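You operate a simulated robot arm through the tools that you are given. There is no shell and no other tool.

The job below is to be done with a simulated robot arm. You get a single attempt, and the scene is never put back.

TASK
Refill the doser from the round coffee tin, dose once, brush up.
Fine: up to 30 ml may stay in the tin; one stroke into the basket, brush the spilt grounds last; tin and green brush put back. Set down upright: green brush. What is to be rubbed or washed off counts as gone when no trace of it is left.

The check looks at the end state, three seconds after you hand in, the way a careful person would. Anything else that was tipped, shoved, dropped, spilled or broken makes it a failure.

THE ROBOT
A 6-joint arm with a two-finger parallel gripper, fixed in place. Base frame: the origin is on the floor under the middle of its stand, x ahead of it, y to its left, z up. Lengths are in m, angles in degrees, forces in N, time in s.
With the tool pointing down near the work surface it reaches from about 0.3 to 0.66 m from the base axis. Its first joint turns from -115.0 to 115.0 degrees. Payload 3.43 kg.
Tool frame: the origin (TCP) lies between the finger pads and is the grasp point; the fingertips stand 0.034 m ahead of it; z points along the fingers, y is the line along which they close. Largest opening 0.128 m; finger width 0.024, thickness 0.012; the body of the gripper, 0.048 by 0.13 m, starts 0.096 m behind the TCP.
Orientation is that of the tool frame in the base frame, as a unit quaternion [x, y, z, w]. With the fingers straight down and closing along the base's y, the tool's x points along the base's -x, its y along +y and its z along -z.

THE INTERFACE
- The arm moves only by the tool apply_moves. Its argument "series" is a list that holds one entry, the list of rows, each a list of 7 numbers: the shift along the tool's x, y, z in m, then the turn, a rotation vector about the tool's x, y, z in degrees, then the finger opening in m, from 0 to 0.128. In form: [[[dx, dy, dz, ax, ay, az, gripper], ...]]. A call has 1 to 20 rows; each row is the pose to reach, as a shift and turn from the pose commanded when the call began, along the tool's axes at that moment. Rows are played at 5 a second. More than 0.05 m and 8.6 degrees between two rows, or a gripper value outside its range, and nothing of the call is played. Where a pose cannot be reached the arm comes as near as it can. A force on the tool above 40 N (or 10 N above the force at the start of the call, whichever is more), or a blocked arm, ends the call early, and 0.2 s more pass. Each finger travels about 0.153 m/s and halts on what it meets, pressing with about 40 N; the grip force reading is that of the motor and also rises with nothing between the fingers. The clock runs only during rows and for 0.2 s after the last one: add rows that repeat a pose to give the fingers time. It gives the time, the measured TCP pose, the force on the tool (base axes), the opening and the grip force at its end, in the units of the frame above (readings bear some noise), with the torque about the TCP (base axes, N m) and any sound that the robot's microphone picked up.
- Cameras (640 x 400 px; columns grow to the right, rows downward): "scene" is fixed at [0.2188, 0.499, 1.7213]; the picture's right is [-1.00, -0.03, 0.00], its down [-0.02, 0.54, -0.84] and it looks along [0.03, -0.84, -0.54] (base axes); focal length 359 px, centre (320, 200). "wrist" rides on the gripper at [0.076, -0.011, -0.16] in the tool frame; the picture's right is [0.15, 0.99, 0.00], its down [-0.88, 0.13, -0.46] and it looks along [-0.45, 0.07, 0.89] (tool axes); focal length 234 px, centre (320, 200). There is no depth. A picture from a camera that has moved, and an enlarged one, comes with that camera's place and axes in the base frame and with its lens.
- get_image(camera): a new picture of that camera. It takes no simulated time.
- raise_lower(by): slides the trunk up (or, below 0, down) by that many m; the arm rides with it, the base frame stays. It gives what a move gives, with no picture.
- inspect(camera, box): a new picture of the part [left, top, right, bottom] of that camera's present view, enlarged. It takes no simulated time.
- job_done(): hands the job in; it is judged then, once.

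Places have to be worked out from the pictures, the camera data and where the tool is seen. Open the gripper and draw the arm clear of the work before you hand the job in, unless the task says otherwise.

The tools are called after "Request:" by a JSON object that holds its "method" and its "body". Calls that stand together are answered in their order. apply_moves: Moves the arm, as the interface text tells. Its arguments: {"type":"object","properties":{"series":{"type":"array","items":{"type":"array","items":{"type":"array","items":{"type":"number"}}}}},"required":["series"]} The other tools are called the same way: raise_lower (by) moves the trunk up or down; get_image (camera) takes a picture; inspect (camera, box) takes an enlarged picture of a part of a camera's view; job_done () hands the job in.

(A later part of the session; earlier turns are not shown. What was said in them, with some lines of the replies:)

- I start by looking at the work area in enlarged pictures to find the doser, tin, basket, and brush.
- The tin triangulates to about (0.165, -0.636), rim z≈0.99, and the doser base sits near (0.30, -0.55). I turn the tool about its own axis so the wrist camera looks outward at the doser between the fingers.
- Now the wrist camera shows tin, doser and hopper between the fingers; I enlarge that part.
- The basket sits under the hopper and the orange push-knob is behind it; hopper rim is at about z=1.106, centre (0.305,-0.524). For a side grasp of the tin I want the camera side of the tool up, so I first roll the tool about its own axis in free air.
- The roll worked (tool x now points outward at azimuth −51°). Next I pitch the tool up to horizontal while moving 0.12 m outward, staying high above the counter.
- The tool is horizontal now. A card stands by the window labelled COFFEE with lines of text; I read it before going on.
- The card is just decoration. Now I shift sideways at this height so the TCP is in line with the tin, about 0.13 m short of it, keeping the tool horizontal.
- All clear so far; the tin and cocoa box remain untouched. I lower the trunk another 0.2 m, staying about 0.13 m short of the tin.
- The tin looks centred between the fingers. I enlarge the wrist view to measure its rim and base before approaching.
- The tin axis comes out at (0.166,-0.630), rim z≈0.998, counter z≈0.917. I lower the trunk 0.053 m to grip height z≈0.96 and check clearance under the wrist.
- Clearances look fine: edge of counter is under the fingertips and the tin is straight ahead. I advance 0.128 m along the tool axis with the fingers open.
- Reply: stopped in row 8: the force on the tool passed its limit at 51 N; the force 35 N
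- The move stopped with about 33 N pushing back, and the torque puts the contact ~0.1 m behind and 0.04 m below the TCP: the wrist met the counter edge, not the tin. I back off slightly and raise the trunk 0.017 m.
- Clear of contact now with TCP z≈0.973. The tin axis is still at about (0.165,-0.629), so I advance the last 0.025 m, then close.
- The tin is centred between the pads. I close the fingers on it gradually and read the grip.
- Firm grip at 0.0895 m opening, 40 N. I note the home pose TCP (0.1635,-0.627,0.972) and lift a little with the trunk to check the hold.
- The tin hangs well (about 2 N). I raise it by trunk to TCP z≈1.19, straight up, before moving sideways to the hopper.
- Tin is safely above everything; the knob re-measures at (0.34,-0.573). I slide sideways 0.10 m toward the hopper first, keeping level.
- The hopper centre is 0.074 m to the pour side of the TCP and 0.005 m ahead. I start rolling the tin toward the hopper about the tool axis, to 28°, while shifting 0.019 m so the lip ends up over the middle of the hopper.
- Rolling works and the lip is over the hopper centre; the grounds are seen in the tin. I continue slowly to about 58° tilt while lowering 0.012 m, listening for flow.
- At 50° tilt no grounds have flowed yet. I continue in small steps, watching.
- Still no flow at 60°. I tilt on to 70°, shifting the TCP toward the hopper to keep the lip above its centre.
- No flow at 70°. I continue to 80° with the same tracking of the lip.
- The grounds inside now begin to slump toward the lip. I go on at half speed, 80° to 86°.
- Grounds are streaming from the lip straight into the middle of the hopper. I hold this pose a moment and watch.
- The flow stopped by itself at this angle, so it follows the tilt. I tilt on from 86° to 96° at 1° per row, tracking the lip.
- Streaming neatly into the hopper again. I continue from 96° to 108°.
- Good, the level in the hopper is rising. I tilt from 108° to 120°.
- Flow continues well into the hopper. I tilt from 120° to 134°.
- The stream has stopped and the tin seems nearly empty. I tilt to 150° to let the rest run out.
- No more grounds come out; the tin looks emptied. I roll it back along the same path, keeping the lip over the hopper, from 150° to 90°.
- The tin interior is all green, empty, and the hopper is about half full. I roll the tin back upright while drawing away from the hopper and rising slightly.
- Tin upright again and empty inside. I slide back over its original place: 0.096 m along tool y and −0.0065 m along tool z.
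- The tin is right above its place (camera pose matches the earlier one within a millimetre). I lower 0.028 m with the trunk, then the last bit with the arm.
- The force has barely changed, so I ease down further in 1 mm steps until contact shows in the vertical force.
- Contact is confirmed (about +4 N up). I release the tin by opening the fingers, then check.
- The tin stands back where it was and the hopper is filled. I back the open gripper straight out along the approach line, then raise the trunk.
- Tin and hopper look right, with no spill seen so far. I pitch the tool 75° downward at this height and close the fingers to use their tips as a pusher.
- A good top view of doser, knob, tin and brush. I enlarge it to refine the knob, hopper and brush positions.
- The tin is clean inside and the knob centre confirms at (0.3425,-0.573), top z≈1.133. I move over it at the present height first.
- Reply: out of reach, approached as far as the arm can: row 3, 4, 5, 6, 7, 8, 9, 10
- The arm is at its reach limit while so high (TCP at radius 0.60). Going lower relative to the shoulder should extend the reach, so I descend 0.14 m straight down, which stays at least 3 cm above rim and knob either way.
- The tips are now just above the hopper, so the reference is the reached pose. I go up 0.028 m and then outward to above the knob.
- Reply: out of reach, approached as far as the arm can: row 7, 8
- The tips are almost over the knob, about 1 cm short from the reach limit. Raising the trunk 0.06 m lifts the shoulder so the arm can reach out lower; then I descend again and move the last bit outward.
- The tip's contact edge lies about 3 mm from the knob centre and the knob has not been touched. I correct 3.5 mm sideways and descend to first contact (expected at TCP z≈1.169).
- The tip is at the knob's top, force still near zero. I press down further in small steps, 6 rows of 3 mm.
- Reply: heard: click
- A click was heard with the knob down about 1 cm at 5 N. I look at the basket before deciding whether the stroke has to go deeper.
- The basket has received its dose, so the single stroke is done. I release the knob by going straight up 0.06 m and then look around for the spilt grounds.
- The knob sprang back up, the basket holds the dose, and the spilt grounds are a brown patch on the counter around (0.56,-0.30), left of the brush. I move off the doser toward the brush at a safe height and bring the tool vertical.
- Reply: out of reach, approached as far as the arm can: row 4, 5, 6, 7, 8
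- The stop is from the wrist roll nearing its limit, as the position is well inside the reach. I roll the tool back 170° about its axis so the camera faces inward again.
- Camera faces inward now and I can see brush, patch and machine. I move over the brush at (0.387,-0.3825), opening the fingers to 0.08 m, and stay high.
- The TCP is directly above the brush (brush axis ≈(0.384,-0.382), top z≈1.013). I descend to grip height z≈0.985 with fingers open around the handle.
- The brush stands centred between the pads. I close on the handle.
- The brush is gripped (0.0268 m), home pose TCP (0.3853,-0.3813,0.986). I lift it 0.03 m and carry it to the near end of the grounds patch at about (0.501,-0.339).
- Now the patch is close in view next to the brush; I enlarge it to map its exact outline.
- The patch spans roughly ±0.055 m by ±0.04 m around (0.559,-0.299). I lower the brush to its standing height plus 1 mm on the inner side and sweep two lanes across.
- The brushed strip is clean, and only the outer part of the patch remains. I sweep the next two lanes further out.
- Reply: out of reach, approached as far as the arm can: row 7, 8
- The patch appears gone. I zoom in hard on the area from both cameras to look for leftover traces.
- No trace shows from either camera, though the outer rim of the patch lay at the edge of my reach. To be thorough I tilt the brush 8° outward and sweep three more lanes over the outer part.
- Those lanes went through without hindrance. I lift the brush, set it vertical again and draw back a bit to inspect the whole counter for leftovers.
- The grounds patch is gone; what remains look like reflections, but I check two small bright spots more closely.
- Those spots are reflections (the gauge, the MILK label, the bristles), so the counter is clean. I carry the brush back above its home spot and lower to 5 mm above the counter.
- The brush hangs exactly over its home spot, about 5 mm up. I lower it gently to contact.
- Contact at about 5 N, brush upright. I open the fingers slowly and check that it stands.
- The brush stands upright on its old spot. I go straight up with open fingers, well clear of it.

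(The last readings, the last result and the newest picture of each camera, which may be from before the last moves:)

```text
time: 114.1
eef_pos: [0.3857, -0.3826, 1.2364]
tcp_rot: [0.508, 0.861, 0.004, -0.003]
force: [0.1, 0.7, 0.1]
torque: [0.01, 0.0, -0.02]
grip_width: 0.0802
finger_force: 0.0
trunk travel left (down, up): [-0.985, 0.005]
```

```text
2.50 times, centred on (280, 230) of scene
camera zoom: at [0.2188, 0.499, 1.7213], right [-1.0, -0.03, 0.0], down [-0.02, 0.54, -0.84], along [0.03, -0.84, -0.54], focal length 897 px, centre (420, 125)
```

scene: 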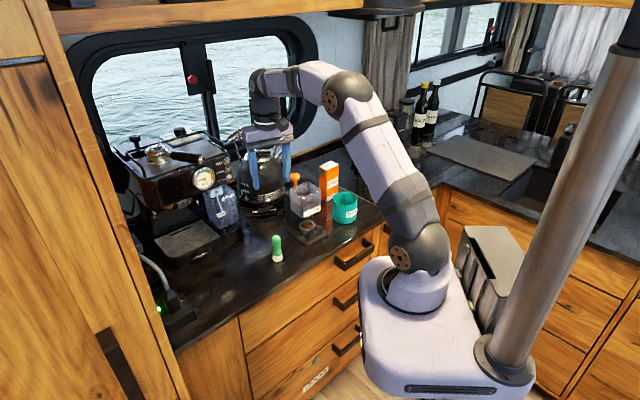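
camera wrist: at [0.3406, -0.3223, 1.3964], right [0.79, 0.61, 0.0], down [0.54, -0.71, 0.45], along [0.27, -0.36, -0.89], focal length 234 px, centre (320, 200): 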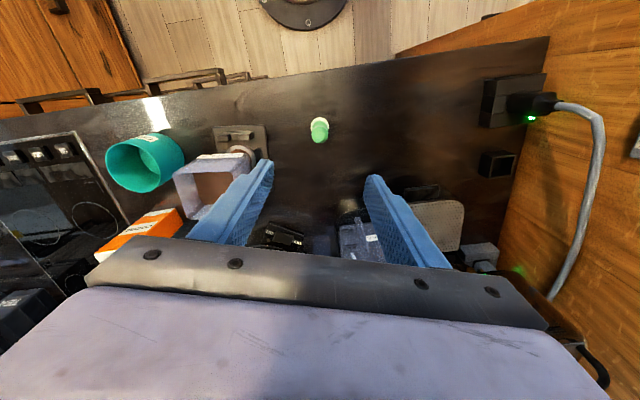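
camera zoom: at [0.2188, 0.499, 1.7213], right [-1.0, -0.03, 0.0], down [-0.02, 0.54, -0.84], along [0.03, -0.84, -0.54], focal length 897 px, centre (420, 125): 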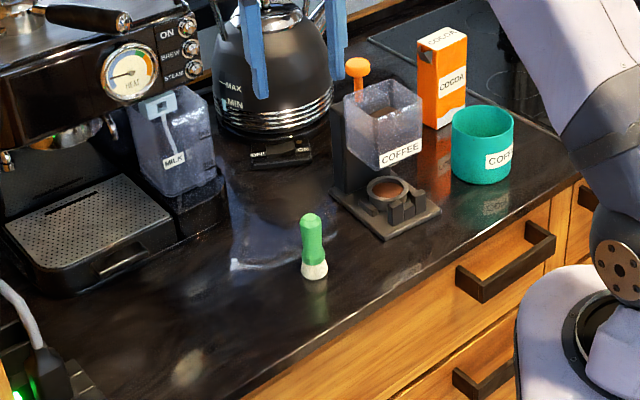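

All objects stand in place. I draw the arm back clear of the counter toward its starting area with the gripper open.

Request:
{"method": "apply_moves", "body": {"series": [[[0.0192, -0.0259, -0.0155, 0, 0, 0, 0.1], [0.0383, -0.0519, -0.031, 0, 0, 0, 0.128], [0.0575, -0.0778, -0.0465, 0, 0, 0, 0.128], [0.0766, -0.1038, -0.062, 0, 0, 0, 0.128], [0.0958, -0.1297, -0.0775, 0, 0, 0, 0.128], [0.1149, -0.1556, -0.093, 0, 0, 0, 0.128], [0.1341, -0.1816, -0.1085, 0, 0, 0, 0.128], [0.1532, -0.2075, -0.124, 0, 0, 0, 0.128], [0.1532, -0.2075, -0.124, 0, 0, 0, 0.128]]]}}

Request:
{"method": "get_image", "body": {"camera": "scene"}}

Request:
{"method": "get_image", "body": {"camera": "wrist"}}

Request:
{"method": "inspect", "body": {"camera": "scene", "box": [240, 150, 400, 250]}}

Request:
{"method": "inspect", "body": {"camera": "scene", "box": [150, 220, 290, 320]}}

```text
time: 116.1
eef_pos: [0.1319, -0.3502, 1.3619]
tcp_rot: [0.507, 0.862, 0.003, -0.004]
force: [-0.6, 0.5, 0.2]
torque: [0.01, 0.01, -0.01]
grip_width: 0.1281
finger_force: 0.1
trunk travel left (down, up): [-0.985, 0.005]
```

```text
taken
```

scene: 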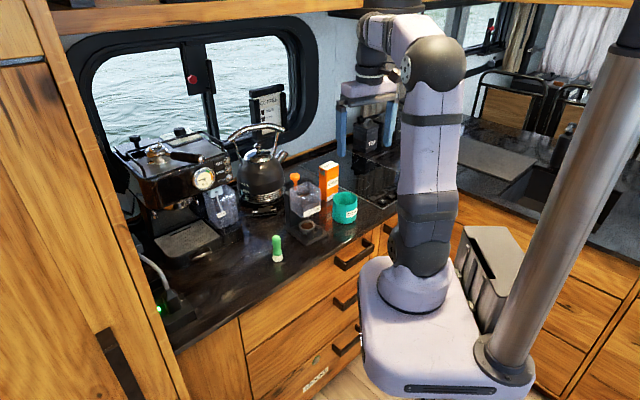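

```text
taken
camera wrist: at [0.087, -0.2908, 1.5208], right [0.79, 0.61, 0.0], down [0.54, -0.71, 0.45], along [0.27, -0.36, -0.89], focal length 234 px, centre (320, 200)
```

wrist: 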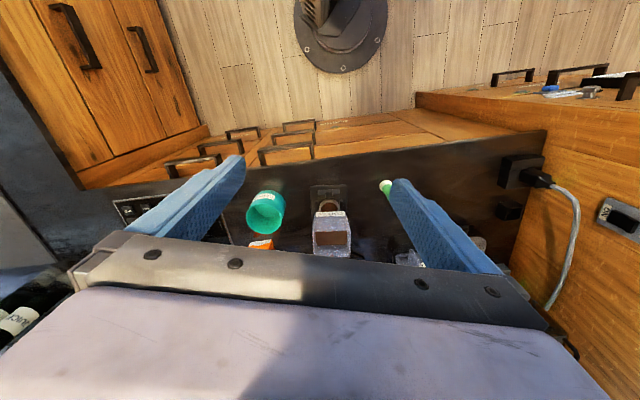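

```text
4.00 times, centred on (320, 200) of scene
camera zoom: at [0.2188, 0.499, 1.7213], right [-1.0, -0.03, 0.0], down [-0.02, 0.54, -0.84], along [0.03, -0.84, -0.54], focal length 1435 px, centre (320, 200)
```

zoom: 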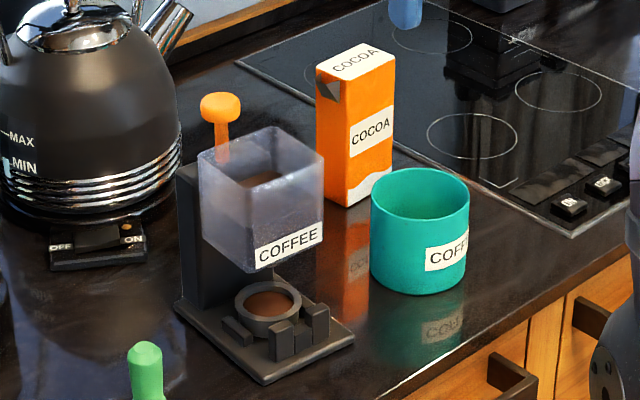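

```text
4.00 times, centred on (220, 270) of scene
camera zoom: at [0.2188, 0.499, 1.7213], right [-1.0, -0.03, 0.0], down [-0.02, 0.54, -0.84], along [0.03, -0.84, -0.54], focal length 1435 px, centre (720, -80)
```

zoom: 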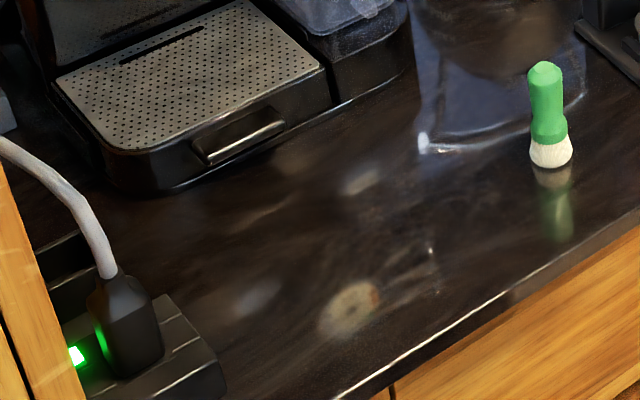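

Everything stands as it should. One last hard zoom on the former patch area from both cameras to be sure no trace is left.

Request:
{"method": "inspect", "body": {"camera": "scene", "box": [198, 250, 262, 294]}}

Request:
{"method": "inspect", "body": {"camera": "wrist", "box": [370, 150, 530, 250]}}

Request:
{"method": "inspect", "body": {"camera": "wrist", "box": [230, 165, 410, 275]}}

```text
9.09 times, centred on (230, 272) of scene
camera zoom: at [0.2188, 0.499, 1.7213], right [-1.0, -0.03, 0.0], down [-0.02, 0.54, -0.84], along [0.03, -0.84, -0.54], focal length 3261 px, centre (1138, -454)
```

zoom: 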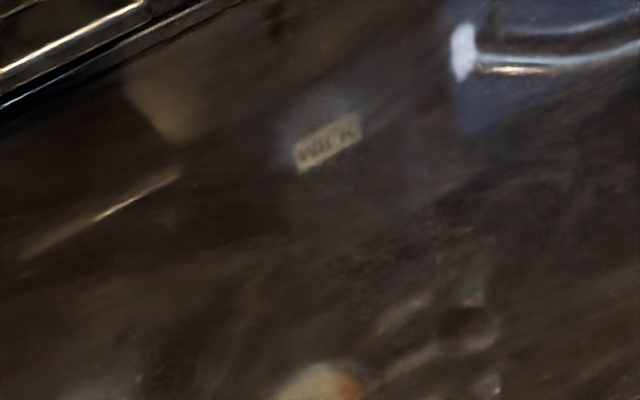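

```text
4.00 times, centred on (450, 200) of wrist
camera zoom: at [0.087, -0.2908, 1.5208], right [0.79, 0.61, 0.0], down [0.54, -0.71, 0.45], along [0.27, -0.36, -0.89], focal length 937 px, centre (-200, 200)
```

zoom: 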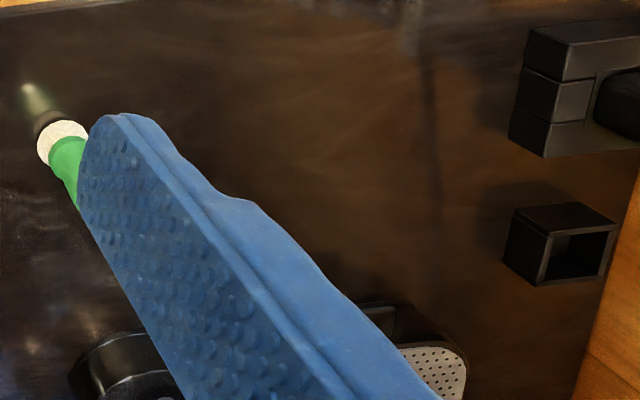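

```text
3.56 times, centred on (320, 220) of wrist
camera zoom: at [0.087, -0.2908, 1.5208], right [0.79, 0.61, 0.0], down [0.54, -0.71, 0.45], along [0.27, -0.36, -0.89], focal length 833 px, centre (320, 129)
```

zoom: 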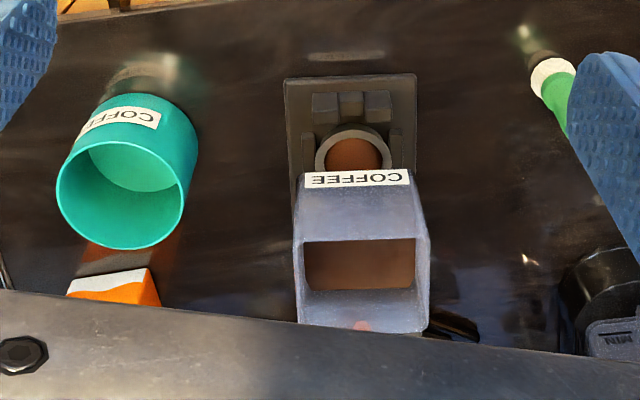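

The tin is empty and upright in its place. The hopper is filled, the basket holds one dose, the counter shows no trace of grounds, and the brush stands upright on its old spot. The arm is clear with the gripper open, so I hand the job in.

Request:
{"method": "job_done", "body": {}}

```text
The job is handed in.
```

The job is handed in. I have not seen the check's verdict.

- **Doser:** I poured the round tin into the hopper until no more came out. The tin shows empty inside, and the hopper is about half full.
- **Dose:** I pressed the orange knob once and heard one click. The basket now holds a dose, and the knob sprang back.
- **Brushing:** I swept the spilt patch on the counter last. The final close views from both cameras show no grounds left, only reflections.
- **Tin and brush:** Both stand upright, back on their original spots to within a few millimetres.

On the first approach to the tin, the wrist bumped the counter edge. The arm stopped at 51 N, and I backed off and raised it. Nothing moved or was damaged as far as I can see.

The arm is drawn back clear of the counter with the gripper open.
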